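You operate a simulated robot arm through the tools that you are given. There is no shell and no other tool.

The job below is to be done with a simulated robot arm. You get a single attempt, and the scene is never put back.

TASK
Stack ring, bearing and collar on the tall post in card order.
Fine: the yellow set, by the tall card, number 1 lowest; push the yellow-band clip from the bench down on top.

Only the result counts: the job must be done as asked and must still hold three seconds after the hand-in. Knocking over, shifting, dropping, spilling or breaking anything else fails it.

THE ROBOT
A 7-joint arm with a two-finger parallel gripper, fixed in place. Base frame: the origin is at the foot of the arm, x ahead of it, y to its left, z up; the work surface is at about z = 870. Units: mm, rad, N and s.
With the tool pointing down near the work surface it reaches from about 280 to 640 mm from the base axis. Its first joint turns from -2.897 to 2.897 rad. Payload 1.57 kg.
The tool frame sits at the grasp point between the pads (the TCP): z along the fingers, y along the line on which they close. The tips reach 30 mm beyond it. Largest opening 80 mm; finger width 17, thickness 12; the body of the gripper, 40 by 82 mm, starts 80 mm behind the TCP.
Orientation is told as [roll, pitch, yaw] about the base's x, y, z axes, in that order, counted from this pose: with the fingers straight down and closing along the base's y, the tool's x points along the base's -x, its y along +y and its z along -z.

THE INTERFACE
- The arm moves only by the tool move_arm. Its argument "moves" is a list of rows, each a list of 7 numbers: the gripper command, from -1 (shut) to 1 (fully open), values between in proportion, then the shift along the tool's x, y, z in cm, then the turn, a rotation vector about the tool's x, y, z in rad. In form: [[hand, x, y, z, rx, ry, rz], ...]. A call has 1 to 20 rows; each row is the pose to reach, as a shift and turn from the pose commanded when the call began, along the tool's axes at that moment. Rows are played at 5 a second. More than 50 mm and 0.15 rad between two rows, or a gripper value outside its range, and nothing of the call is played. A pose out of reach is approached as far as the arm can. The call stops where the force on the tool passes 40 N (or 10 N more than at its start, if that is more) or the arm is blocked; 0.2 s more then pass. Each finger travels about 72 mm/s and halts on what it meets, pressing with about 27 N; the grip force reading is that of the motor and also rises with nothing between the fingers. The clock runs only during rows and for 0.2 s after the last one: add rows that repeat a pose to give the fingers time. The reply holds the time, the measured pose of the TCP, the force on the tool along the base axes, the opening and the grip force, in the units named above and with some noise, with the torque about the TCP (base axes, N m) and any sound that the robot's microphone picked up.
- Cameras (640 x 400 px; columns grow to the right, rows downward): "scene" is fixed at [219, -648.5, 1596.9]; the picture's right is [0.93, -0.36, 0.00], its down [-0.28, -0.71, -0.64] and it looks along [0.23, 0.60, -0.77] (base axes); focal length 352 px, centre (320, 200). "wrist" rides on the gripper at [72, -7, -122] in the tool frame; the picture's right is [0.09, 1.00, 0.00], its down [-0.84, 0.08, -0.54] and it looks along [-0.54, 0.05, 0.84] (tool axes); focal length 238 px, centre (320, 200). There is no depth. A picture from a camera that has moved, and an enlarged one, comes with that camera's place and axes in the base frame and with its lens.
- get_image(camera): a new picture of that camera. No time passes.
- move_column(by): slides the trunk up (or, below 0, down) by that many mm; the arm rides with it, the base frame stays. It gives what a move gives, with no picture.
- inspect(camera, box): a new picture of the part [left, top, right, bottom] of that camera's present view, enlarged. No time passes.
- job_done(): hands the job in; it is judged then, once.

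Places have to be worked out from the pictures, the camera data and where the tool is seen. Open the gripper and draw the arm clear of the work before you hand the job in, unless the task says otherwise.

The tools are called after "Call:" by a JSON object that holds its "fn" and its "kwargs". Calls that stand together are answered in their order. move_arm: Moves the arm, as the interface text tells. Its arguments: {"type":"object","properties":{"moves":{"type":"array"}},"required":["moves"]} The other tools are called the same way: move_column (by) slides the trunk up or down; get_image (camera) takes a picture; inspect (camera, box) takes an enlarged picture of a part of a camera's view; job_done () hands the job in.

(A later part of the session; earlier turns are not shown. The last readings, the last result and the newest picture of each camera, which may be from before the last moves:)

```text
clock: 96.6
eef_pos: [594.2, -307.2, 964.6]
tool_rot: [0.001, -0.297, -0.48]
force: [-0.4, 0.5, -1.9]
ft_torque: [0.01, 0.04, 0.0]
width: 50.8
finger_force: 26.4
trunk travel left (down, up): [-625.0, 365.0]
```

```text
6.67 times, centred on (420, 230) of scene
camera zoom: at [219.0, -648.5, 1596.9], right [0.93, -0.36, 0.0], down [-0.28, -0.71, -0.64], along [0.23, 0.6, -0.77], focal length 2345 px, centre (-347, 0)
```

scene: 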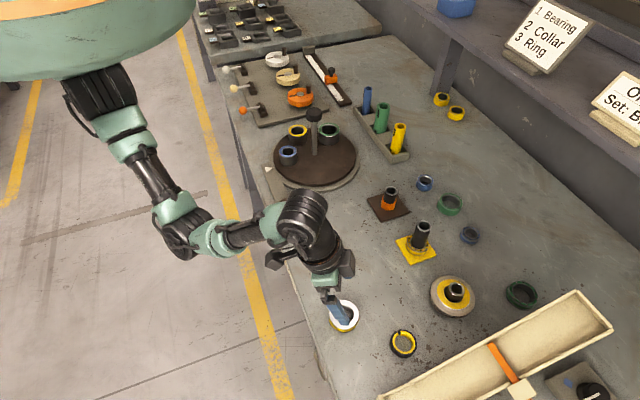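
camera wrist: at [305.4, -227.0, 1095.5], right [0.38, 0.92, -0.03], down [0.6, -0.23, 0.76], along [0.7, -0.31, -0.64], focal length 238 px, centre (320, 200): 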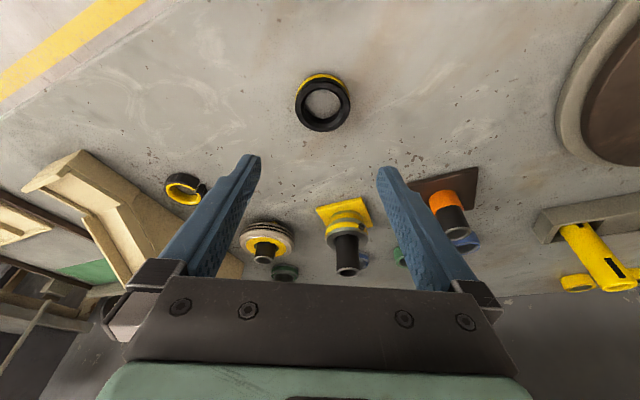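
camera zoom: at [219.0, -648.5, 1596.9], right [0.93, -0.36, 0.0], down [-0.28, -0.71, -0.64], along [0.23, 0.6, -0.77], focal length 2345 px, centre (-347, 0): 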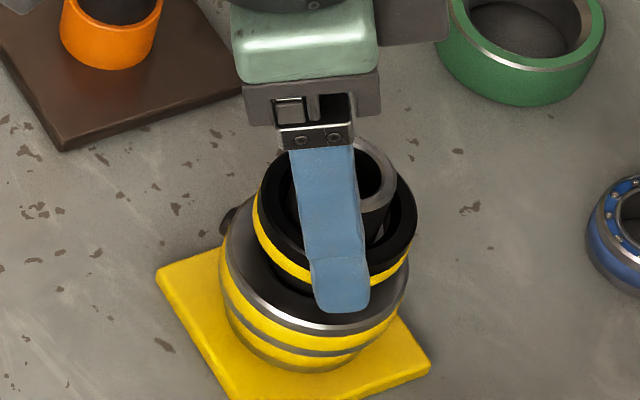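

It's nicely centred. I'll lower 13 mm, then creep to contact with the collar.

Call:
{"fn": "move_arm", "kwargs": {"moves": [[-1, 0.13, 0, 0.37, 0, 0, 0], [-1, 0.23, 0, 0.7, 0, 0, 0], [-1, 0.33, 0, 1.0, 0, 0, 0], [-1, 0.41, 0, 1.24, 0, 0, 0], [-1, 0.41, 0, 1.24, 0, 0, 0]]}}

Call:
{"fn": "move_arm", "kwargs": {"moves": [[-1, 0.04, 0, 0.12, 0, 0, 0], [-1, 0.07, 0, 0.24, 0, 0, 0], [-1, 0.11, 0, 0.36, 0, 0, 0], [-1, 0.15, 0, 0.48, 0, 0, 0], [-1, 0.15, 0, 0.48, 0, 0, 0]]}}

Call:
{"fn": "inspect", "kwargs": {"camera": "scene", "box": [390, 200, 450, 260]}}

Call:
{"fn": "inspect", "kwargs": {"camera": "wrist", "box": [270, 115, 370, 215]}}

```text
clock: 97.8
eef_pos: [594.7, -306.8, 952.5]
tool_rot: [0.0, -0.298, -0.48]
force: [0.1, -0.5, -2.1]
ft_torque: [-0.01, 0.01, -0.01]
width: 50.8
finger_force: 27.2
trunk travel left (down, up): [-625.0, 365.0]
```

```text
clock: 99.0
eef_pos: [593.4, -305.8, 950.3]
tool_rot: [0.0, -0.306, -0.481]
force: [2.3, -1.7, 14.5]
ft_torque: [0.02, 0.2, 0.0]
width: 50.9
finger_force: 26.4
trunk travel left (down, up): [-625.0, 365.0]
```

```text
6.67 times, centred on (420, 230) of scene
camera zoom: at [219.0, -648.5, 1596.9], right [0.93, -0.36, 0.0], down [-0.28, -0.71, -0.64], along [0.23, 0.6, -0.77], focal length 2345 px, centre (-347, 0)
```

zoom: 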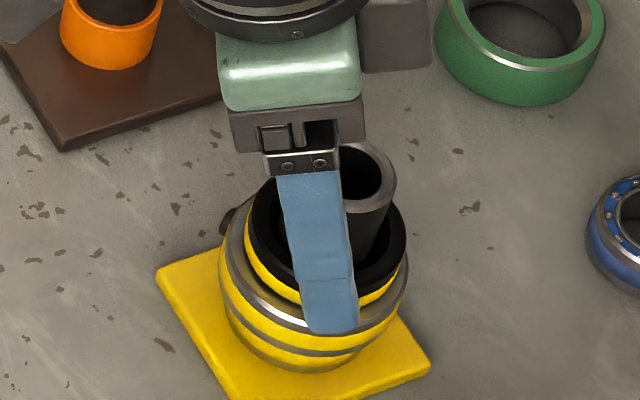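

```text
4.00 times, centred on (320, 165) of wrist
camera zoom: at [497.5, -264.6, 1044.5], right [0.38, 0.92, -0.03], down [0.6, -0.22, 0.77], along [0.7, -0.31, -0.64], focal length 953 px, centre (320, 340)
```

zoom: 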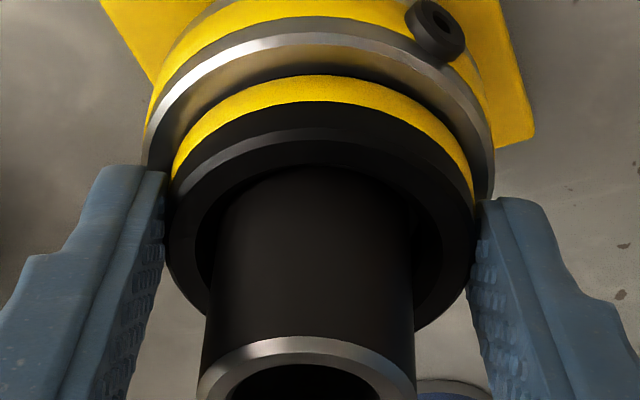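

Contact on the collar shows at about 16 N. I'll back off about 1 mm, release and lift away.

Call:
{"fn": "move_arm", "kwargs": {"moves": [[-1, -0.08, 0, -0.25, 0, 0, 0], [-1, -0.08, 0, -0.25, 0, 0, 0], [1, -0.08, 0, -0.25, 0, 0, 0], [1, -0.08, 0, -0.25, 0, 0, 0], [1, -0.08, 0, -0.25, 0, 0, 0], [1, -0.6, 0, -1.9, 0, 0, 0], [1, -1.5, 0, -4.8, 0, 0, 0], [1, -2.6, 0, -8.4, 0, 0, 0], [1, -2.6, 0, -8.4, 0, 0, 0]]}}

Call:
{"fn": "get_image", "kwargs": {"camera": "wrist"}}

Call:
{"fn": "inspect", "kwargs": {"camera": "scene", "box": [390, 200, 450, 260]}}

Call:
{"fn": "get_image", "kwargs": {"camera": "scene"}}

```text
clock: 101.0
eef_pos: [594.5, -307.5, 1034.6]
tool_rot: [0.0, -0.298, -0.48]
force: [0.2, -1.4, -0.9]
ft_torque: [0.0, 0.01, -0.01]
width: 79.9
finger_force: 0.1
trunk travel left (down, up): [-625.0, 365.0]
```

```text
taken
camera wrist: at [499.1, -266.0, 1130.0], right [0.38, 0.92, -0.03], down [0.6, -0.23, 0.76], along [0.7, -0.31, -0.64], focal length 238 px, centre (320, 200)
```

wrist: 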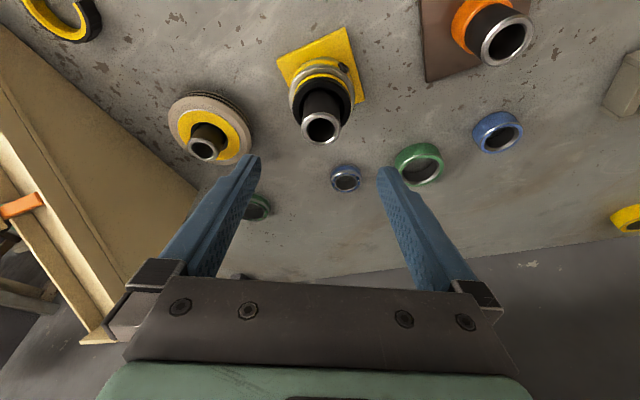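

```text
6.67 times, centred on (420, 230) of scene
camera zoom: at [219.0, -648.5, 1596.9], right [0.93, -0.36, 0.0], down [-0.28, -0.71, -0.64], along [0.23, 0.6, -0.77], focal length 2345 px, centre (-347, 0)
```

zoom: 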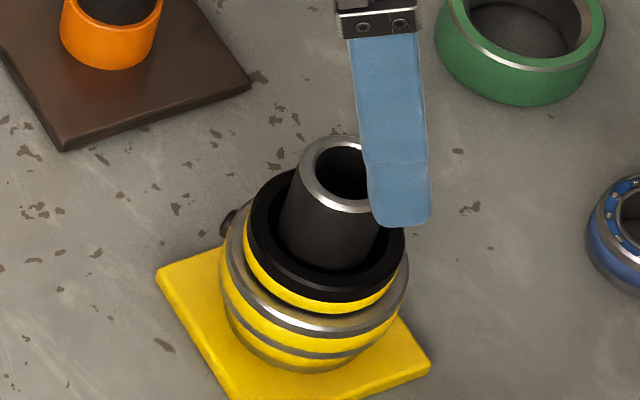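

```text
taken
```

scene: 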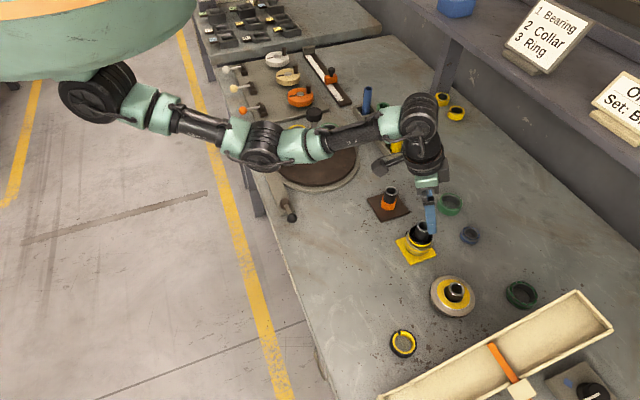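

Bearing, collar and ring are stacked. Now the split clip near (451, -495): I'll move over it, yawing toward its direction (-0.83) so the pads stay away from its gap.

Call:
{"fn": "move_arm", "kwargs": {"moves": [[1, 0.95, -3.83, 0.32, 0.0172, 0, 0.0557], [1, 1.9, -7.66, 0.63, 0.0345, 0, 0.1115], [1, 2.85, -11.5, 0.95, 0.0517, 0, 0.1672], [1, 3.8, -15.33, 1.27, 0.0689, 0, 0.2229], [1, 4.75, -19.16, 1.58, 0.0862, 0, 0.2787], [1, 5.7, -22.99, 1.9, 0.1034, 0, 0.3344], [1, 5.7, -22.99, 1.9, 0.1034, 0, 0.3344], [1, 5.7, -22.99, 1.9, 0.1034, 0, 0.3344]]}}

Call:
{"fn": "get_image", "kwargs": {"camera": "wrist"}}

Call:
{"fn": "get_image", "kwargs": {"camera": "scene"}}

```text
clock: 102.8
eef_pos: [441.5, -492.3, 997.2]
tool_rot: [0.0, -0.298, -0.83]
force: [0.1, 0.5, 0.6]
ft_torque: [-0.04, 0.02, 0.04]
width: 79.8
finger_force: 0.0
trunk travel left (down, up): [-625.0, 365.0]
```

```text
taken
camera wrist: at [366.1, -420.4, 1092.1], right [0.68, 0.74, -0.03], down [0.49, -0.42, 0.76], along [0.55, -0.53, -0.64], focal length 238 px, centre (320, 200)
```

wrist: 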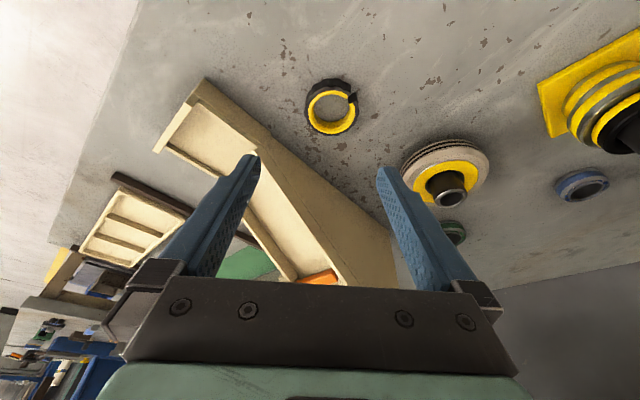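

```text
taken
```

scene: 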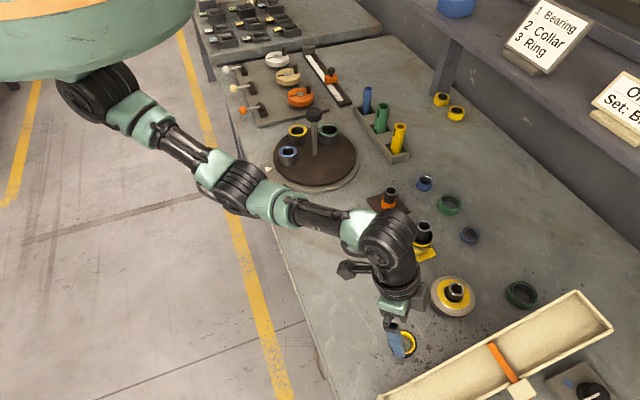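

Call:
{"fn": "inspect", "kwargs": {"camera": "wrist", "box": [280, 65, 380, 145]}}

```text
5.00 times, centred on (330, 105) of wrist
camera zoom: at [366.1, -420.4, 1092.1], right [0.68, 0.74, -0.03], down [0.49, -0.42, 0.76], along [0.55, -0.53, -0.64], focal length 1192 px, centre (270, 675)
```

zoom: 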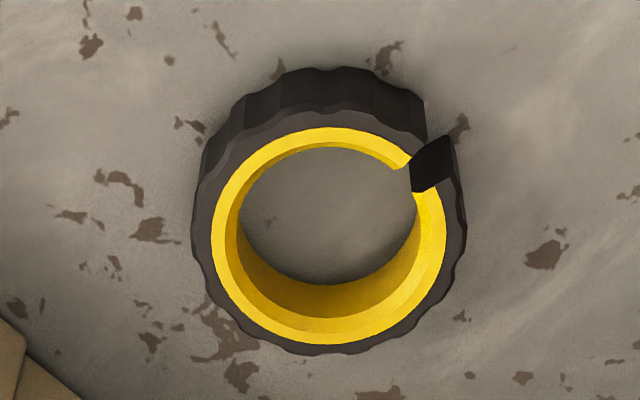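

The clip is about 9 mm off along the closing line, with its gap about 40° from the pads. I'll correct that and descend to 10 mm above grip height.

Call:
{"fn": "move_arm", "kwargs": {"moves": [[1, -0.5, 0.9, 0.17, 0, 0, 0], [1, 0.1, 0.9, 2.2, 0, 0, 0], [1, 0.75, 0.9, 4.3, 0, 0, 0], [1, 1.35, 0.9, 6.2, 0, 0, 0], [1, 1.94, 0.9, 8.19, 0, 0, 0], [1, 1.94, 0.9, 8.19, 0, 0, 0], [1, 1.94, 0.9, 8.19, 0, 0, 0]]}}

Call:
{"fn": "inspect", "kwargs": {"camera": "wrist", "box": [240, 90, 400, 210]}}

Call:
{"fn": "inspect", "kwargs": {"camera": "scene", "box": [360, 300, 450, 400]}}

```text
clock: 104.4
eef_pos: [454.7, -484.4, 915.7]
tool_rot: [0.0, -0.299, -0.828]
force: [-0.2, -0.2, 0.5]
ft_torque: [0.04, -0.01, 0.0]
width: 80.1
finger_force: 0.0
trunk travel left (down, up): [-625.0, 365.0]
```

```text
3.33 times, centred on (320, 150) of wrist
camera zoom: at [378.6, -414.0, 1010.2], right [0.68, 0.74, -0.03], down [0.49, -0.42, 0.76], along [0.55, -0.53, -0.64], focal length 794 px, centre (320, 367)
```

zoom: 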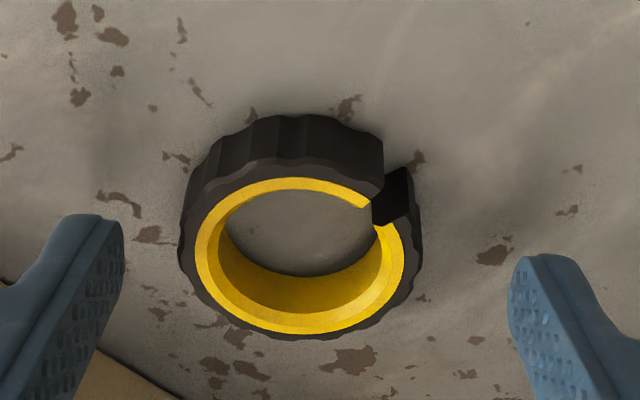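

```text
4.00 times, centred on (405, 350) of scene
camera zoom: at [219.0, -648.5, 1596.9], right [0.93, -0.36, 0.0], down [-0.28, -0.71, -0.64], along [0.23, 0.6, -0.77], focal length 1407 px, centre (-20, -400)
```

zoom: 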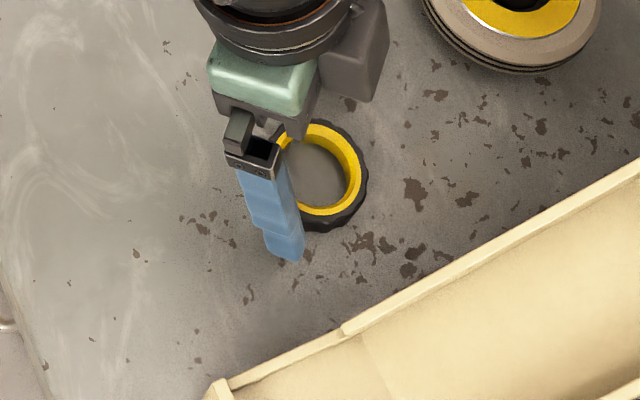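

I'm off about 4.7 mm along the closing line. I'll shift, go down 12 mm, and look once more before closing.

Call:
{"fn": "move_arm", "kwargs": {"moves": [[1, -0.28, -0.45, 0.09, 0, 0, 0], [1, -0.1, -0.45, 0.66, 0, 0, 0], [1, 0.08, -0.45, 1.24, 0, 0, 0], [1, 0.08, -0.45, 1.24, 0, 0, 0], [1, 0.08, -0.45, 1.24, 0, 0, 0]]}}

Call:
{"fn": "inspect", "kwargs": {"camera": "wrist", "box": [240, 90, 400, 210]}}

```text
clock: 105.6
eef_pos: [452.5, -489.2, 903.6]
tool_rot: [0.0, -0.297, -0.83]
force: [-0.5, -1.3, -0.5]
ft_torque: [-0.01, 0.03, -0.03]
width: 79.9
finger_force: 0.1
trunk travel left (down, up): [-625.0, 365.0]
```

```text
3.33 times, centred on (320, 150) of wrist
camera zoom: at [376.9, -418.2, 998.1], right [0.68, 0.74, -0.03], down [0.49, -0.42, 0.76], along [0.55, -0.53, -0.64], focal length 794 px, centre (320, 367)
```

zoom: 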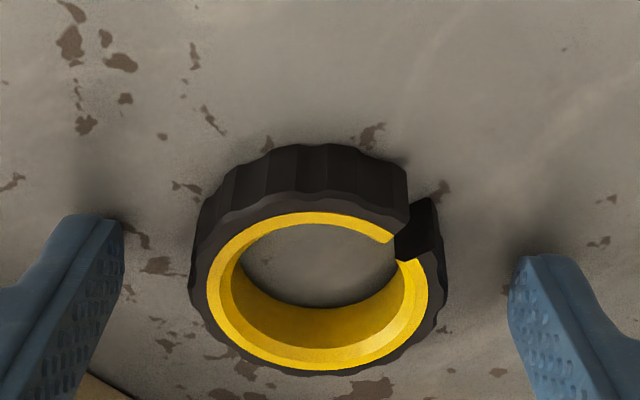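

It's well centred. I'll close on the clip and lift slowly.

Call:
{"fn": "move_arm", "kwargs": {"moves": [[-1, 0, 0, 0, 0, 0, 0], [-1, 0, 0, 0, 0, 0, 0], [-1, 0, 0, 0, 0, 0, 0], [-1, 0, 0, 0, 0, 0, 0]]}}

Call:
{"fn": "inspect", "kwargs": {"camera": "wrist", "box": [240, 90, 400, 210]}}

Call:
{"fn": "move_arm", "kwargs": {"moves": [[-1, -0.06, 0, -0.19, 0, 0, 0], [-1, -0.2, 0, -0.6, 0, 0, 0], [-1, -0.4, 0, -1.3, 0, 0, 0], [-1, -0.7, 0, -2.3, 0, 0, 0], [-1, -1.2, 0, -3.82, 0, 0, 0], [-1, -1.2, 0, -3.82, 0, 0, 0]]}}

Call:
{"fn": "inspect", "kwargs": {"camera": "wrist", "box": [240, 90, 400, 210]}}

```text
clock: 106.6
eef_pos: [453.8, -489.4, 902.6]
tool_rot: [0.0, -0.297, -0.831]
force: [0.1, 0.5, -0.1]
ft_torque: [-0.03, 0.04, 0.02]
width: 49.1
finger_force: 27.2
trunk travel left (down, up): [-625.0, 365.0]
```

```text
3.33 times, centred on (320, 150) of wrist
camera zoom: at [377.0, -418.1, 998.2], right [0.68, 0.74, -0.03], down [0.49, -0.42, 0.76], along [0.55, -0.53, -0.64], focal length 794 px, centre (320, 367)
```

zoom: 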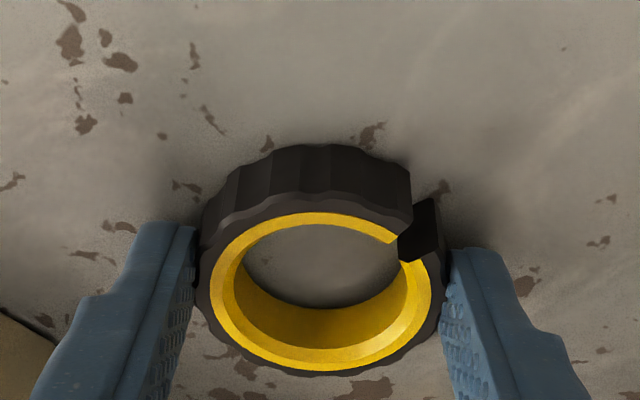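

```text
clock: 108.0
eef_pos: [453.1, -490.0, 945.3]
tool_rot: [-0.001, -0.299, -0.829]
force: [0.1, 0.2, -0.2]
ft_torque: [-0.05, -0.05, 0.02]
width: 49.1
finger_force: 27.4
trunk travel left (down, up): [-625.0, 365.0]
```

```text
3.33 times, centred on (320, 150) of wrist
camera zoom: at [377.4, -419.3, 1039.3], right [0.68, 0.74, -0.03], down [0.49, -0.42, 0.76], along [0.55, -0.53, -0.64], focal length 794 px, centre (320, 367)
```

zoom: 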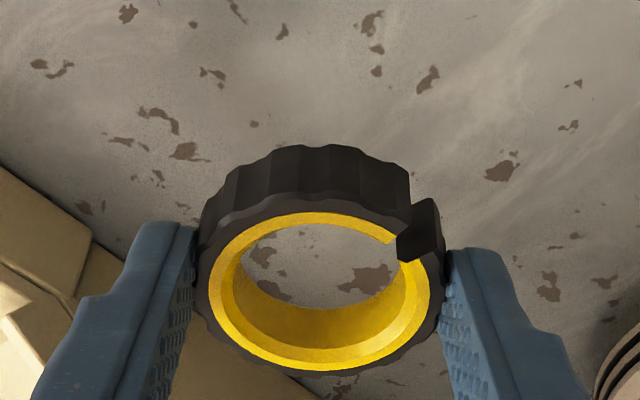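

The clip is held at 49.1 mm. I'll lift to about z 1040 and yaw back to the placing attitude.

Call:
{"fn": "move_arm", "kwargs": {"moves": [[-1, -0.95, 0, -3.06, 0, 0, 0], [-1, -1.9, 0, -6.1, 0, 0, 0], [-1, -2.84, 0, -9.17, 0, 0, 0], [-1, -2.84, 0, -9.17, -0.0345, 0, -0.1115], [-1, -2.84, 0, -9.17, -0.0689, 0, -0.2229], [-1, -2.84, 0, -9.17, -0.1034, 0, -0.3344], [-1, -2.84, 0, -9.17, -0.1034, 0, -0.3344], [-1, -2.84, 0, -9.17, -0.1034, 0, -0.3344]]}}

Call:
{"fn": "get_image", "kwargs": {"camera": "wrist"}}

```text
clock: 109.8
eef_pos: [454.8, -491.0, 1040.6]
tool_rot: [0.003, -0.3, -0.482]
force: [-0.6, -1.2, -0.3]
ft_torque: [0.01, 0.03, 0.0]
width: 48.9
finger_force: 26.6
trunk travel left (down, up): [-625.0, 365.0]
```

```text
taken
camera wrist: at [357.3, -450.6, 1134.9], right [0.38, 0.92, -0.03], down [0.6, -0.23, 0.76], along [0.7, -0.31, -0.64], focal length 238 px, centre (320, 200)
```

wrist: 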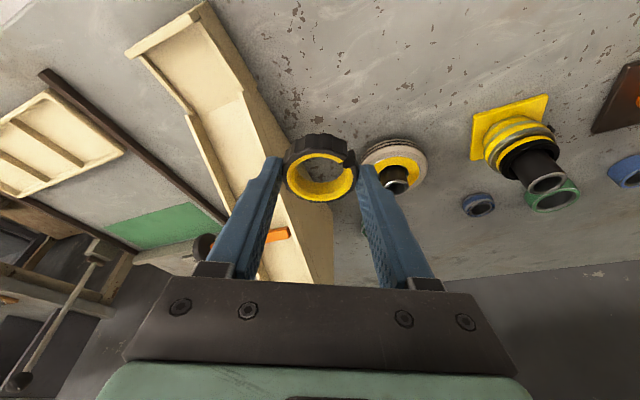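

Now I'll carry the clip across to above the post.

Call:
{"fn": "move_arm", "kwargs": {"moves": [[-1, -0.56, 3.82, 0.35, 0, 0, 0], [-1, -1.12, 7.63, 0.7, 0, 0, 0], [-1, -1.68, 11.45, 1.05, 0, 0, 0], [-1, -2.23, 15.27, 1.4, 0, 0, 0], [-1, -2.79, 19.1, 1.74, 0, 0, 0], [-1, -3.35, 22.9, 2.09, 0, 0, 0], [-1, -3.35, 22.9, 2.09, 0, 0, 0], [-1, -3.35, 22.9, 2.09, 0, 0, 0], [-1, -3.35, 22.9, 2.09, 0, 0, 0]]}}

Call:
{"fn": "inspect", "kwargs": {"camera": "wrist", "box": [270, 90, 370, 215]}}

Call:
{"fn": "inspect", "kwargs": {"camera": "scene", "box": [400, 195, 450, 245]}}

```text
clock: 111.8
eef_pos: [592.0, -305.0, 1027.6]
tool_rot: [0.002, -0.299, -0.482]
force: [-0.3, -0.7, -0.6]
ft_torque: [0.02, 0.0, 0.02]
width: 49.1
finger_force: 26.6
trunk travel left (down, up): [-625.0, 365.0]
```

```text
3.20 times, centred on (320, 152) of wrist
camera zoom: at [495.6, -264.1, 1121.8], right [0.38, 0.92, -0.03], down [0.6, -0.23, 0.76], along [0.7, -0.31, -0.64], focal length 763 px, centre (320, 352)
```

zoom: 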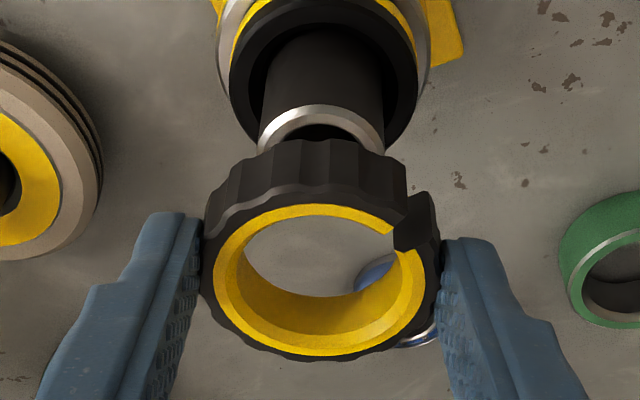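

```text
8.00 times, centred on (425, 220) of scene
camera zoom: at [219.0, -648.5, 1596.9], right [0.93, -0.36, 0.0], down [-0.28, -0.71, -0.64], along [0.23, 0.6, -0.77], focal length 2814 px, centre (-520, 40)
```

zoom: 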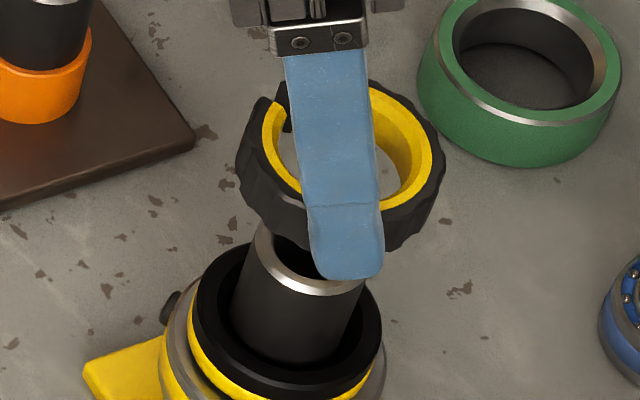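

The clip is about 28 mm above the post. I'll lower 24 mm with a small outward trim and measure again.

Call:
{"fn": "move_arm", "kwargs": {"moves": [[-1, -0.1, -0.03, 0.04, 0, 0, 0], [-1, 0.2, -0.03, 0.9, 0, 0, 0], [-1, 0.4, -0.03, 1.6, 0, 0, 0], [-1, 0.6, -0.03, 2.33, 0, 0, 0], [-1, 0.6, -0.03, 2.33, 0, 0, 0], [-1, 0.6, -0.03, 2.33, 0, 0, 0]]}}

Call:
{"fn": "inspect", "kwargs": {"camera": "wrist", "box": [280, 125, 360, 205]}}

Call:
{"fn": "inspect", "kwargs": {"camera": "scene", "box": [400, 195, 450, 245]}}

```text
clock: 113.2
eef_pos: [594.4, -305.7, 1004.3]
tool_rot: [0.0, -0.298, -0.479]
force: [-0.4, -0.3, -0.1]
ft_torque: [0.01, -0.01, 0.01]
width: 49.4
finger_force: 27.5
trunk travel left (down, up): [-625.0, 365.0]
```

```text
5.00 times, centred on (320, 165) of wrist
camera zoom: at [497.9, -264.6, 1099.0], right [0.38, 0.92, -0.03], down [0.6, -0.23, 0.76], along [0.7, -0.31, -0.64], focal length 1192 px, centre (320, 375)
```

zoom: 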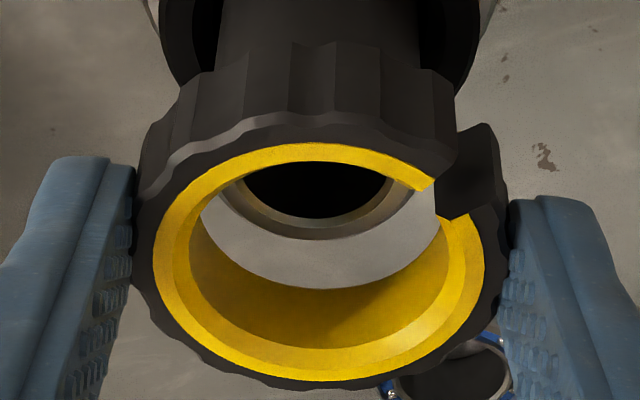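

```text
8.00 times, centred on (425, 220) of scene
camera zoom: at [219.0, -648.5, 1596.9], right [0.93, -0.36, 0.0], down [-0.28, -0.71, -0.64], along [0.23, 0.6, -0.77], focal length 2814 px, centre (-520, 40)
```

zoom: 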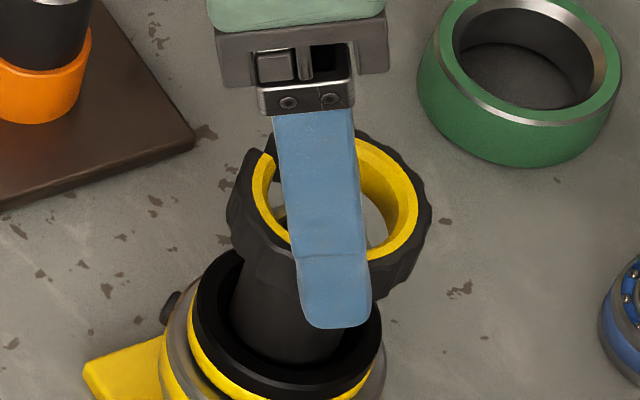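

The clip is within about 0.5 mm radially and 0.7 mm in y. I'll trim and lower 5 mm to just meet the post top.

Call:
{"fn": "move_arm", "kwargs": {"moves": [[-1, 0.04, -0.05, -0.01, 0, 0, 0], [-1, 0.04, -0.05, -0.01, 0, 0, 0], [-1, 0.11, -0.05, 0.22, 0, 0, 0], [-1, 0.19, -0.05, 0.466, 0, 0, 0], [-1, 0.19, -0.05, 0.466, 0, 0, 0], [-1, 0.19, -0.05, 0.466, 0, 0, 0]]}}

Call:
{"fn": "inspect", "kwargs": {"camera": "wrist", "box": [280, 125, 360, 205]}}

Call:
{"fn": "inspect", "kwargs": {"camera": "scene", "box": [400, 195, 450, 245]}}

```text
clock: 114.6
eef_pos: [594.1, -307.4, 999.3]
tool_rot: [0.0, -0.298, -0.479]
force: [0.1, 0.8, -0.5]
ft_torque: [0.02, 0.0, -0.02]
width: 49.2
finger_force: 26.7
trunk travel left (down, up): [-625.0, 365.0]
```

```text
5.00 times, centred on (320, 165) of wrist
camera zoom: at [497.9, -265.5, 1094.9], right [0.38, 0.92, -0.03], down [0.6, -0.23, 0.76], along [0.7, -0.31, -0.64], focal length 1192 px, centre (320, 375)
```

zoom: 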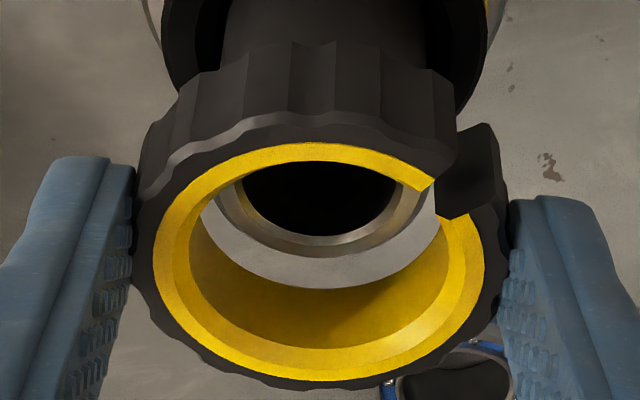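

```text
8.00 times, centred on (425, 220) of scene
camera zoom: at [219.0, -648.5, 1596.9], right [0.93, -0.36, 0.0], down [-0.28, -0.71, -0.64], along [0.23, 0.6, -0.77], focal length 2814 px, centre (-520, 40)
```

zoom: 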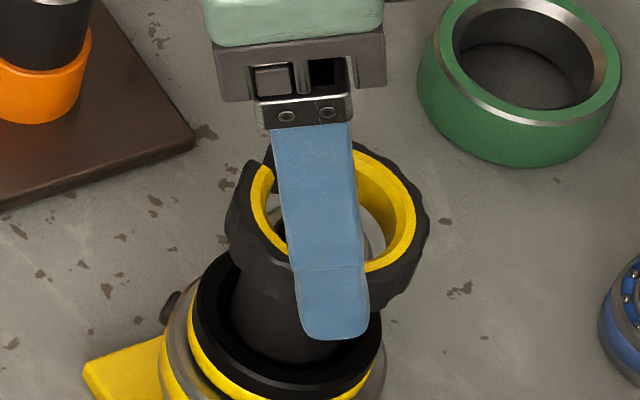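

It's almost at the post top, with about 0.6 mm inward trim indicated. I'll trim and lower 5 mm, watching the force.

Call:
{"fn": "move_arm", "kwargs": {"moves": [[-1, 0.06, 0, -0.02, 0, 0, 0], [-1, 0.06, 0, -0.02, 0, 0, 0], [-1, 0.13, 0, 0.22, 0, 0, 0], [-1, 0.205, 0, 0.46, 0, 0, 0], [-1, 0.205, 0, 0.46, 0, 0, 0], [-1, 0.205, 0, 0.46, 0, 0, 0]]}}

Call:
{"fn": "inspect", "kwargs": {"camera": "wrist", "box": [280, 125, 360, 205]}}

```text
clock: 116.0
eef_pos: [593.3, -306.4, 994.5]
tool_rot: [0.0, -0.297, -0.481]
force: [0.2, -0.3, -0.3]
ft_torque: [0.0, 0.04, 0.0]
width: 49.2
finger_force: 26.9
trunk travel left (down, up): [-625.0, 365.0]
```

```text
5.00 times, centred on (320, 165) of wrist
camera zoom: at [496.6, -265.1, 1090.2], right [0.38, 0.92, -0.03], down [0.6, -0.23, 0.76], along [0.7, -0.31, -0.64], focal length 1192 px, centre (320, 375)
```

zoom: 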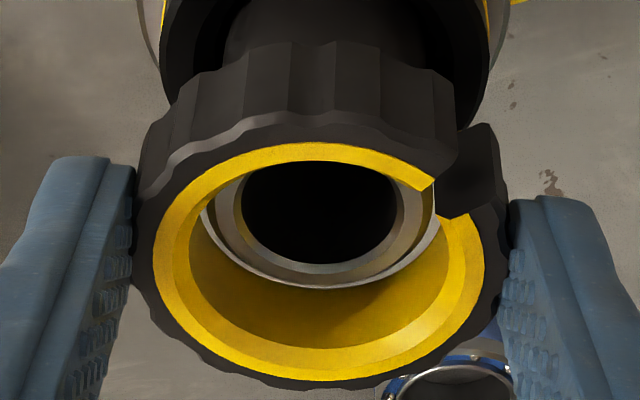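

No force yet and the post is centred. I'll lower 5 mm more.

Call:
{"fn": "move_arm", "kwargs": {"moves": [[-1, 0.05, 0, 0.16, 0, 0, 0], [-1, 0.1, 0, 0.32, 0, 0, 0], [-1, 0.15, 0, 0.48, 0, 0, 0], [-1, 0.15, 0, 0.48, 0, 0, 0], [-1, 0.15, 0, 0.48, 0, 0, 0]]}}

Call:
{"fn": "inspect", "kwargs": {"camera": "wrist", "box": [280, 125, 360, 205]}}

Call:
{"fn": "inspect", "kwargs": {"camera": "scene", "box": [400, 195, 450, 245]}}

```text
clock: 117.2
eef_pos: [592.3, -306.0, 989.9]
tool_rot: [0.001, -0.299, -0.48]
force: [1.4, 0.9, 1.2]
ft_torque: [0.03, -0.07, 0.03]
width: 49.3
finger_force: 27.5
trunk travel left (down, up): [-625.0, 365.0]
```

```text
5.00 times, centred on (320, 165) of wrist
camera zoom: at [495.7, -265.1, 1084.9], right [0.38, 0.92, -0.03], down [0.6, -0.23, 0.76], along [0.7, -0.31, -0.64], focal length 1192 px, centre (320, 375)
```

zoom: 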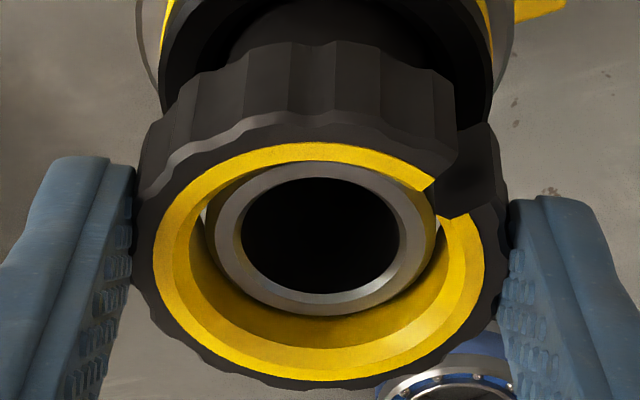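

```text
8.00 times, centred on (425, 220) of scene
camera zoom: at [219.0, -648.5, 1596.9], right [0.93, -0.36, 0.0], down [-0.28, -0.71, -0.64], along [0.23, 0.6, -0.77], focal length 2814 px, centre (-520, 40)
```

zoom: 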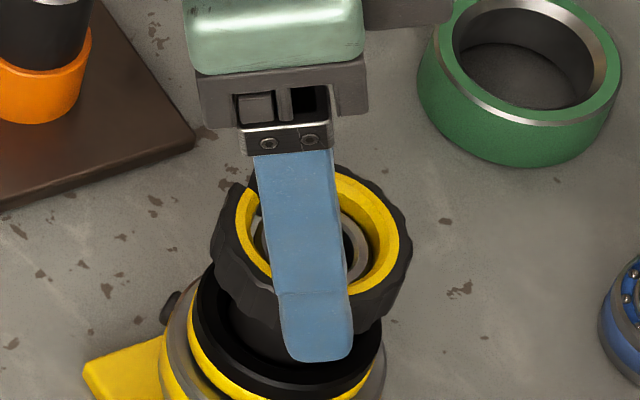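

The clip has started onto the post with light contact. I'll trim outward 0.8 mm and go down 8 mm more.

Call:
{"fn": "move_arm", "kwargs": {"moves": [[-1, -0.08, 0.02, 0.02, 0, 0, 0], [-1, 0.0, 0.02, 0.28, 0, 0, 0], [-1, 0.08, 0.02, 0.53, 0, 0, 0], [-1, 0.16, 0.02, 0.79, 0, 0, 0], [-1, 0.16, 0.02, 0.79, 0, 0, 0], [-1, 0.16, 0.02, 0.79, 0, 0, 0]]}}

Call:
{"fn": "inspect", "kwargs": {"camera": "wrist", "box": [270, 115, 370, 215]}}

Call:
{"fn": "inspect", "kwargs": {"camera": "scene", "box": [395, 200, 445, 250]}}

```text
clock: 118.6
eef_pos: [592.6, -306.8, 980.0]
tool_rot: [0.002, -0.296, -0.481]
force: [0.3, -1.0, 0.5]
ft_torque: [-0.06, 0.01, -0.01]
width: 49.4
finger_force: 26.9
trunk travel left (down, up): [-625.0, 365.0]
```

```text
4.00 times, centred on (320, 165) of wrist
camera zoom: at [496.7, -266.0, 1076.4], right [0.38, 0.92, -0.03], down [0.6, -0.23, 0.76], along [0.7, -0.31, -0.65], focal length 953 px, centre (320, 340)
```

zoom: 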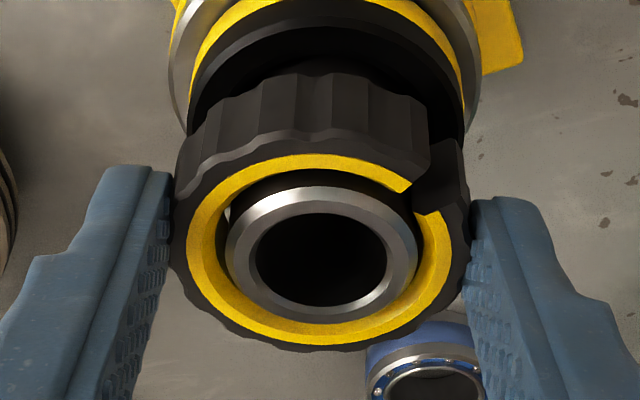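

```text
8.00 times, centred on (420, 225) of scene
camera zoom: at [219.0, -648.5, 1596.9], right [0.93, -0.36, 0.0], down [-0.28, -0.71, -0.64], along [0.23, 0.6, -0.77], focal length 2814 px, centre (-480, 0)
```

zoom: 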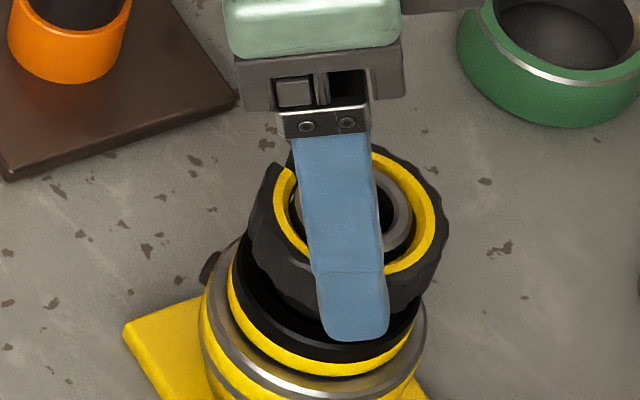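

It's moving onto the post freely. I'll lower 10 mm, then continue to contact.

Call:
{"fn": "move_arm", "kwargs": {"moves": [[-1, 0.06, 0.03, 0.24, 0, 0, 0], [-1, 0.14, 0.03, 0.48, 0, 0, 0], [-1, 0.22, 0.03, 0.72, 0, 0, 0], [-1, 0.3, 0.03, 0.96, 0, 0, 0], [-1, 0.3, 0.03, 0.96, 0, 0, 0]]}}

Call:
{"fn": "inspect", "kwargs": {"camera": "wrist", "box": [270, 115, 370, 215]}}

Call:
{"fn": "inspect", "kwargs": {"camera": "scene", "box": [395, 200, 445, 250]}}

```text
clock: 119.8
eef_pos: [593.1, -306.9, 971.8]
tool_rot: [0.002, -0.297, -0.48]
force: [-0.1, 0.6, 1.1]
ft_torque: [0.03, -0.03, 0.02]
width: 49.3
finger_force: 27.0
trunk travel left (down, up): [-625.0, 365.0]
```

```text
4.00 times, centred on (320, 165) of wrist
camera zoom: at [498.0, -264.8, 1066.8], right [0.38, 0.92, -0.03], down [0.6, -0.23, 0.76], along [0.7, -0.31, -0.65], focal length 953 px, centre (320, 340)
```

zoom: 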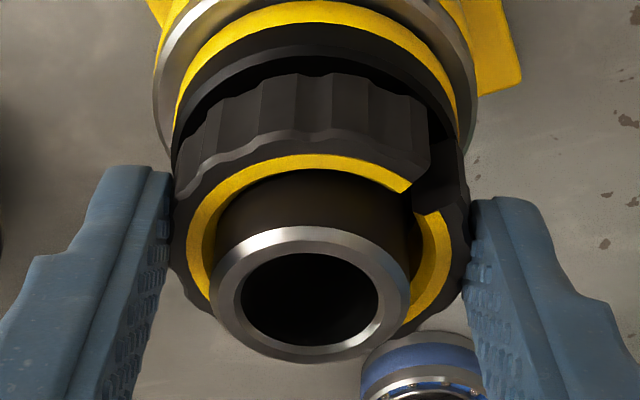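

```text
8.00 times, centred on (420, 225) of scene
camera zoom: at [219.0, -648.5, 1596.9], right [0.93, -0.36, 0.0], down [-0.28, -0.71, -0.64], along [0.23, 0.6, -0.77], focal length 2814 px, centre (-480, 0)
```

zoom: 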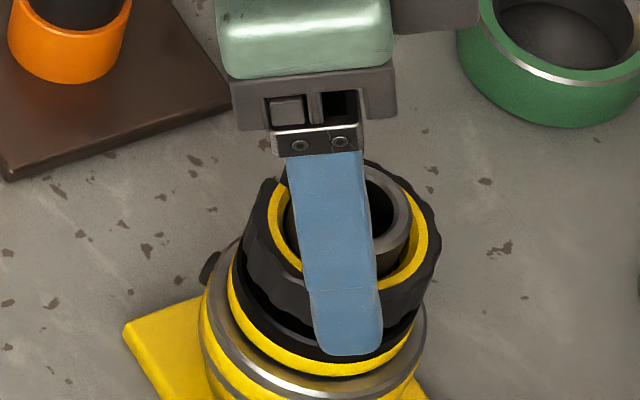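

Now I'll creep down the last 8 mm toward the ring, watching for contact.

Call:
{"fn": "move_arm", "kwargs": {"moves": [[-1, 0.05, -0.02, 0.16, 0, 0, 0], [-1, 0.1, -0.03, 0.32, 0, 0, 0], [-1, 0.15, -0.03, 0.48, 0, 0, 0], [-1, 0.19, -0.03, 0.62, 0, 0, 0], [-1, 0.24, -0.03, 0.76, 0, 0, 0], [-1, 0.24, -0.03, 0.76, 0, 0, 0]]}}

Call:
{"fn": "inspect", "kwargs": {"camera": "wrist", "box": [270, 115, 370, 215]}}

Call:
{"fn": "inspect", "kwargs": {"camera": "scene", "box": [395, 200, 445, 250]}}

```text
clock: 121.2
eef_pos: [593.1, -306.8, 966.5]
tool_rot: [0.001, -0.305, -0.479]
force: [-1.8, 0.6, 16.3]
ft_torque: [0.09, 0.19, 0.02]
width: 49.3
finger_force: 26.7
trunk travel left (down, up): [-625.0, 365.0]
```

```text
4.00 times, centred on (320, 165) of wrist
camera zoom: at [496.7, -265.0, 1061.4], right [0.38, 0.92, -0.03], down [0.6, -0.23, 0.77], along [0.7, -0.31, -0.64], focal length 953 px, centre (320, 340)
```

zoom: 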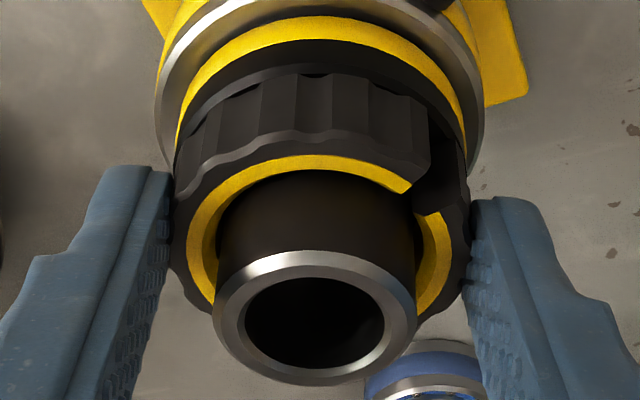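

```text
8.00 times, centred on (420, 225) of scene
camera zoom: at [219.0, -648.5, 1596.9], right [0.93, -0.36, 0.0], down [-0.28, -0.71, -0.64], along [0.23, 0.6, -0.77], focal length 2814 px, centre (-480, 0)
```

zoom: 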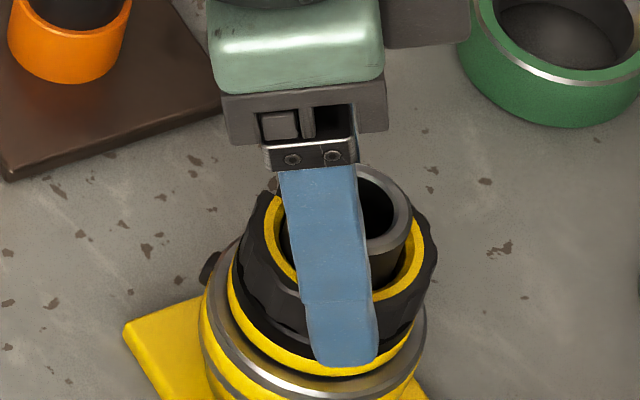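

The clip meets resistance at 16 N on the ring. I'll press a bit harder while still gripping to see whether it seats or snaps.

Call:
{"fn": "move_arm", "kwargs": {"moves": [[-1, 0.04, 0, 0.12, 0, 0, 0], [-1, 0.07, 0, 0.24, 0, 0, 0], [-1, 0.11, 0, 0.36, 0, 0, 0], [-1, 0.15, 0, 0.48, 0, 0, 0], [-1, 0.18, 0, 0.6, 0, 0, 0], [-1, 0.22, 0, 0.72, 0, 0, 0], [-1, 0.22, 0, 0.72, 0, 0, 0]]}}

Call:
{"fn": "inspect", "kwargs": {"camera": "wrist", "box": [270, 115, 370, 215]}}

Call:
{"fn": "inspect", "kwargs": {"camera": "scene", "box": [395, 200, 445, 250]}}

```text
clock: 122.8
eef_pos: [594.1, -306.2, 964.3]
tool_rot: [-0.001, -0.313, -0.481]
force: [-3.9, 1.7, 29.8]
ft_torque: [-0.12, 0.1, -0.01]
width: 49.5
finger_force: 26.9
trunk travel left (down, up): [-625.0, 365.0]
```

```text
4.00 times, centred on (320, 165) of wrist
camera zoom: at [496.4, -264.9, 1057.9], right [0.38, 0.92, -0.03], down [0.59, -0.22, 0.77], along [0.71, -0.31, -0.63], focal length 953 px, centre (320, 340)
```

zoom: 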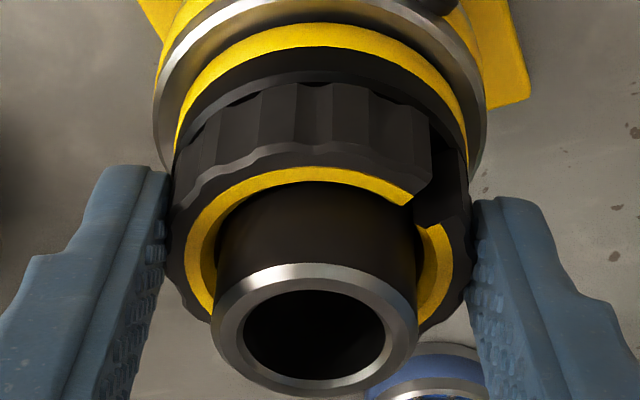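

```text
8.00 times, centred on (420, 225) of scene
camera zoom: at [219.0, -648.5, 1596.9], right [0.93, -0.36, 0.0], down [-0.28, -0.71, -0.64], along [0.23, 0.6, -0.77], focal length 2814 px, centre (-480, 0)
```

zoom: 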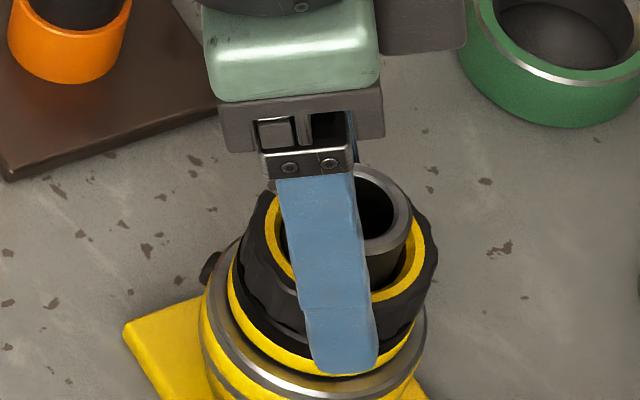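

The clip stayed put while the pads slid, so it's bottomed on the ring, which agrees with my height estimate. I'll release, rise until the tips are just above the clip, and look.

Call:
{"fn": "move_arm", "kwargs": {"moves": [[-1, -0.06, 0, -0.2, 0, 0, 0], [1, -0.06, 0, -0.2, 0, 0, 0], [1, -0.06, 0, -0.2, 0, 0, 0], [1, -0.06, 0, -0.2, 0, 0, 0], [1, -0.6, 0, -1.8, 0, 0, 0], [1, -1.1, 0, -3.5, 0, 0, 0], [1, -1.1, 0, -3.5, 0, 0, 0], [1, -1.1, 0, -3.5, 0, 0, 0]]}}

Call:
{"fn": "get_image", "kwargs": {"camera": "wrist"}}

Call:
{"fn": "inspect", "kwargs": {"camera": "scene", "box": [395, 200, 445, 260]}}

```text
clock: 124.6
eef_pos: [595.2, -305.6, 993.1]
tool_rot: [-0.001, -0.297, -0.481]
force: [0.3, -0.3, -0.2]
ft_torque: [0.0, 0.02, 0.03]
width: 80.3
finger_force: 0.1
trunk travel left (down, up): [-625.0, 365.0]
```

```text
taken
camera wrist: at [498.6, -266.2, 1088.8], right [0.38, 0.92, -0.03], down [0.6, -0.23, 0.76], along [0.7, -0.31, -0.64], focal length 238 px, centre (320, 200)
```

wrist: 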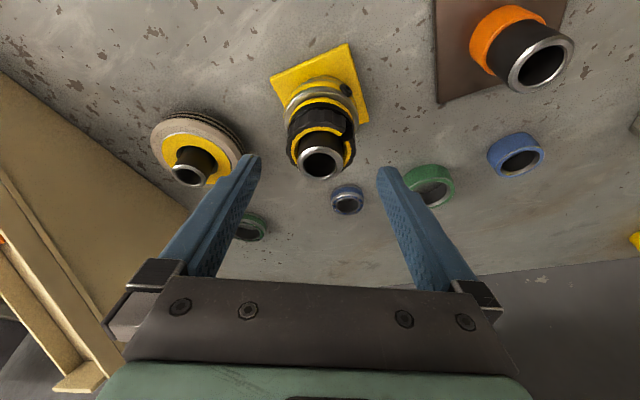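

```text
6.67 times, centred on (420, 230) of scene
camera zoom: at [219.0, -648.5, 1596.9], right [0.93, -0.36, 0.0], down [-0.28, -0.71, -0.64], along [0.23, 0.6, -0.77], focal length 2345 px, centre (-347, 0)
```

zoom: 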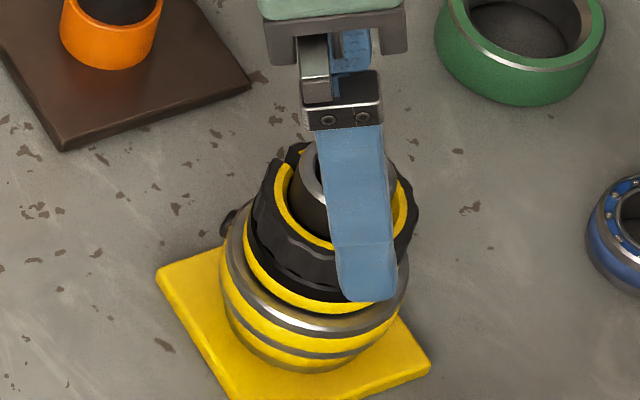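

I'll zoom in closely on the stack from both cameras to check whether the clip sits flush.

Call:
{"fn": "inspect", "kwargs": {"camera": "scene", "box": [403, 215, 433, 250]}}

Call:
{"fn": "inspect", "kwargs": {"camera": "wrist", "box": [270, 50, 370, 185]}}

```text
11.43 times, centred on (418, 232) of scene
camera zoom: at [219.0, -648.5, 1596.9], right [0.93, -0.36, 0.0], down [-0.28, -0.71, -0.64], along [0.23, 0.6, -0.77], focal length 4020 px, centre (-800, -171)
```

zoom: 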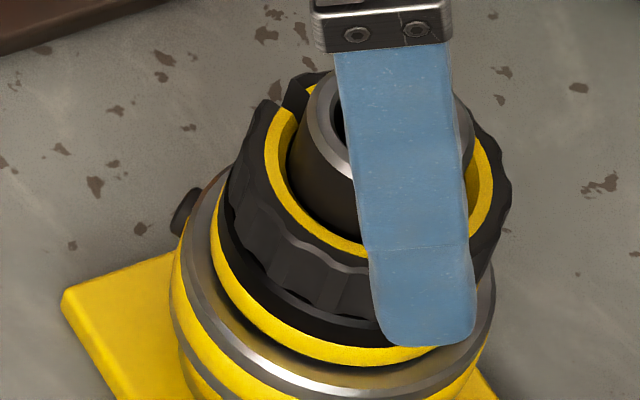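

```text
2.96 times, centred on (320, 118) of wrist
camera zoom: at [498.6, -266.2, 1088.8], right [0.38, 0.92, -0.03], down [0.6, -0.23, 0.76], along [0.7, -0.31, -0.64], focal length 706 px, centre (320, 444)
```

zoom: 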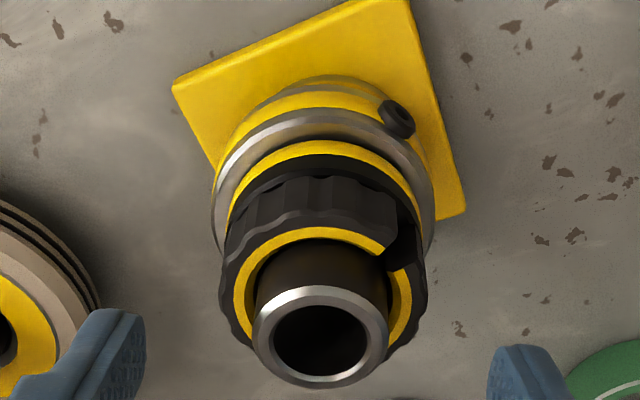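

It looks seated. To be sure it's pushed home, I'll part-close to a 40 mm opening so the tips straddle the post above the clip's rim, then press down on the rim.

Call:
{"fn": "move_arm", "kwargs": {"moves": [[1, 0.3, 0, -0.4, 0, 0, 0], [1, 0.3, 0, -0.4, 0, 0, 0], [0.05, 0.3, 0, -0.4, 0, 0, 0], [0.05, 0.3, 0, -0.4, 0, 0, 0], [0.05, 0.3, 0, -0.4, 0, 0, 0], [0.05, 0.3, 0, -0.4, 0, 0, 0]]}}

Call:
{"fn": "get_image", "kwargs": {"camera": "wrist"}}

Call:
{"fn": "inspect", "kwargs": {"camera": "wrist", "box": [260, 90, 380, 210]}}

Call:
{"fn": "inspect", "kwargs": {"camera": "scene", "box": [395, 200, 445, 260]}}

```text
clock: 126.0
eef_pos: [590.6, -305.0, 997.3]
tool_rot: [0.001, -0.299, -0.48]
force: [0.2, -0.3, -0.1]
ft_torque: [-0.03, -0.02, 0.03]
width: 42.2
finger_force: 0.2
trunk travel left (down, up): [-625.0, 365.0]
```

```text
taken
camera wrist: at [494.5, -264.4, 1091.4], right [0.38, 0.92, -0.03], down [0.6, -0.23, 0.76], along [0.7, -0.31, -0.64], focal length 238 px, centre (320, 200)
```

wrist: 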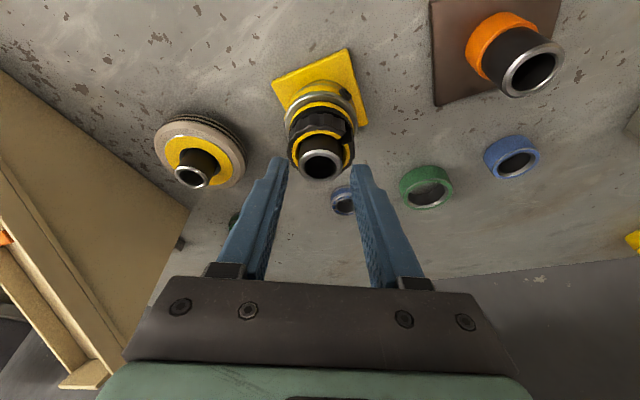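

```text
3.33 times, centred on (320, 150) of wrist
camera zoom: at [494.5, -264.4, 1091.4], right [0.38, 0.92, -0.03], down [0.6, -0.23, 0.76], along [0.7, -0.31, -0.64], focal length 794 px, centre (320, 367)
```

zoom: 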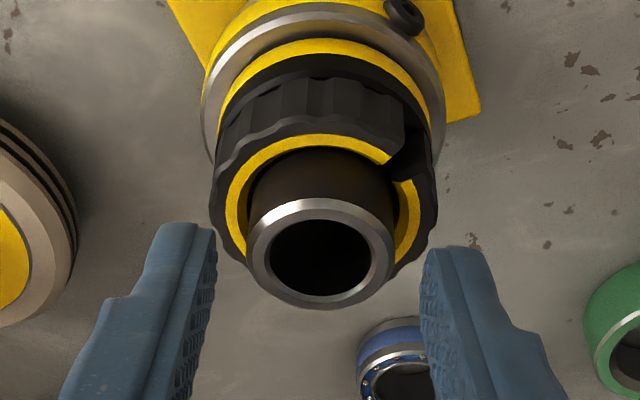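

```text
6.67 times, centred on (420, 230) of scene
camera zoom: at [219.0, -648.5, 1596.9], right [0.93, -0.36, 0.0], down [-0.28, -0.71, -0.64], along [0.23, 0.6, -0.77], focal length 2345 px, centre (-347, 0)
```

zoom: 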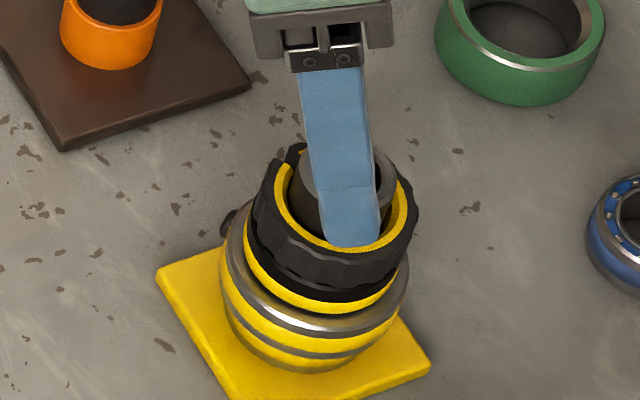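

The tips are centred on the post, over the clip rim. I'll narrow to about 38 mm and press down in small steps; the call stops itself if the force gets too high.

Call:
{"fn": "move_arm", "kwargs": {"moves": [[-0.05, 0, 0, 0, 0, 0, 0], [-0.05, 0.12, 0, 0.38, 0, 0, 0], [-0.05, 0.24, 0, 0.76, 0, 0, 0], [-0.05, 0.33, 0, 1.05, 0, 0, 0], [-0.05, 0.38, 0, 1.24, 0, 0, 0], [-0.05, 0.44, 0, 1.43, 0, 0, 0], [-0.05, 0.5, 0, 1.62, 0, 0, 0], [-0.05, 0.56, 0, 1.81, 0, 0, 0], [-0.05, 0.62, 0, 2.0, 0, 0, 0], [-0.05, 0.68, 0, 2.2, 0, 0, 0], [-0.05, 0.74, 0, 2.4, 0, 0, 0], [-0.05, 0.8, 0, 2.6, 0, 0, 0], [-0.05, 0.86, 0, 2.8, 0, 0, 0]]}}

Call:
{"fn": "inspect", "kwargs": {"camera": "wrist", "box": [260, 90, 380, 210]}}

Call:
{"fn": "inspect", "kwargs": {"camera": "scene", "box": [395, 200, 445, 260]}}

```text
clock: 128.7
eef_pos: [593.8, -305.4, 979.6]
tool_rot: [0.003, -0.323, -0.48]
force: [-5.3, 2.5, 15.8]
ft_torque: [0.14, 0.19, 0.01]
width: 38.3
finger_force: 0.3
trunk travel left (down, up): [-625.0, 365.0]
stopped in row 13: the force on the tool passed its limit at 41 N (the readings are from after the stop); the commanded pose is now the measured one
```

```text
3.33 times, centred on (320, 150) of wrist
camera zoom: at [495.3, -264.1, 1073.1], right [0.38, 0.92, -0.03], down [0.59, -0.22, 0.78], along [0.71, -0.32, -0.63], focal length 794 px, centre (320, 367)
```

zoom: 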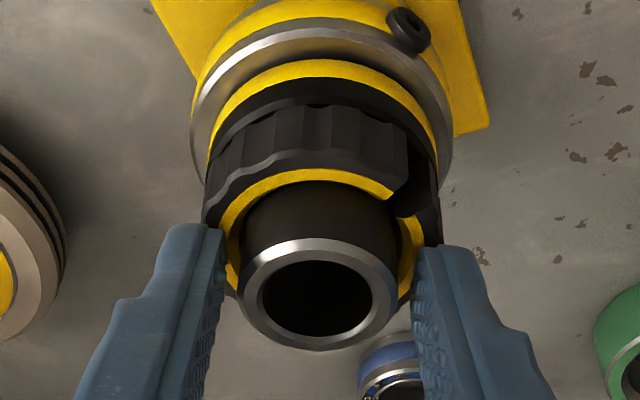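

```text
6.67 times, centred on (420, 230) of scene
camera zoom: at [219.0, -648.5, 1596.9], right [0.93, -0.36, 0.0], down [-0.28, -0.71, -0.64], along [0.23, 0.6, -0.77], focal length 2345 px, centre (-347, 0)
```

zoom: 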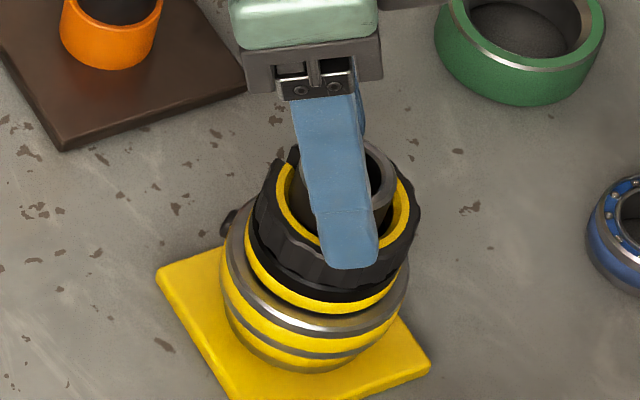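

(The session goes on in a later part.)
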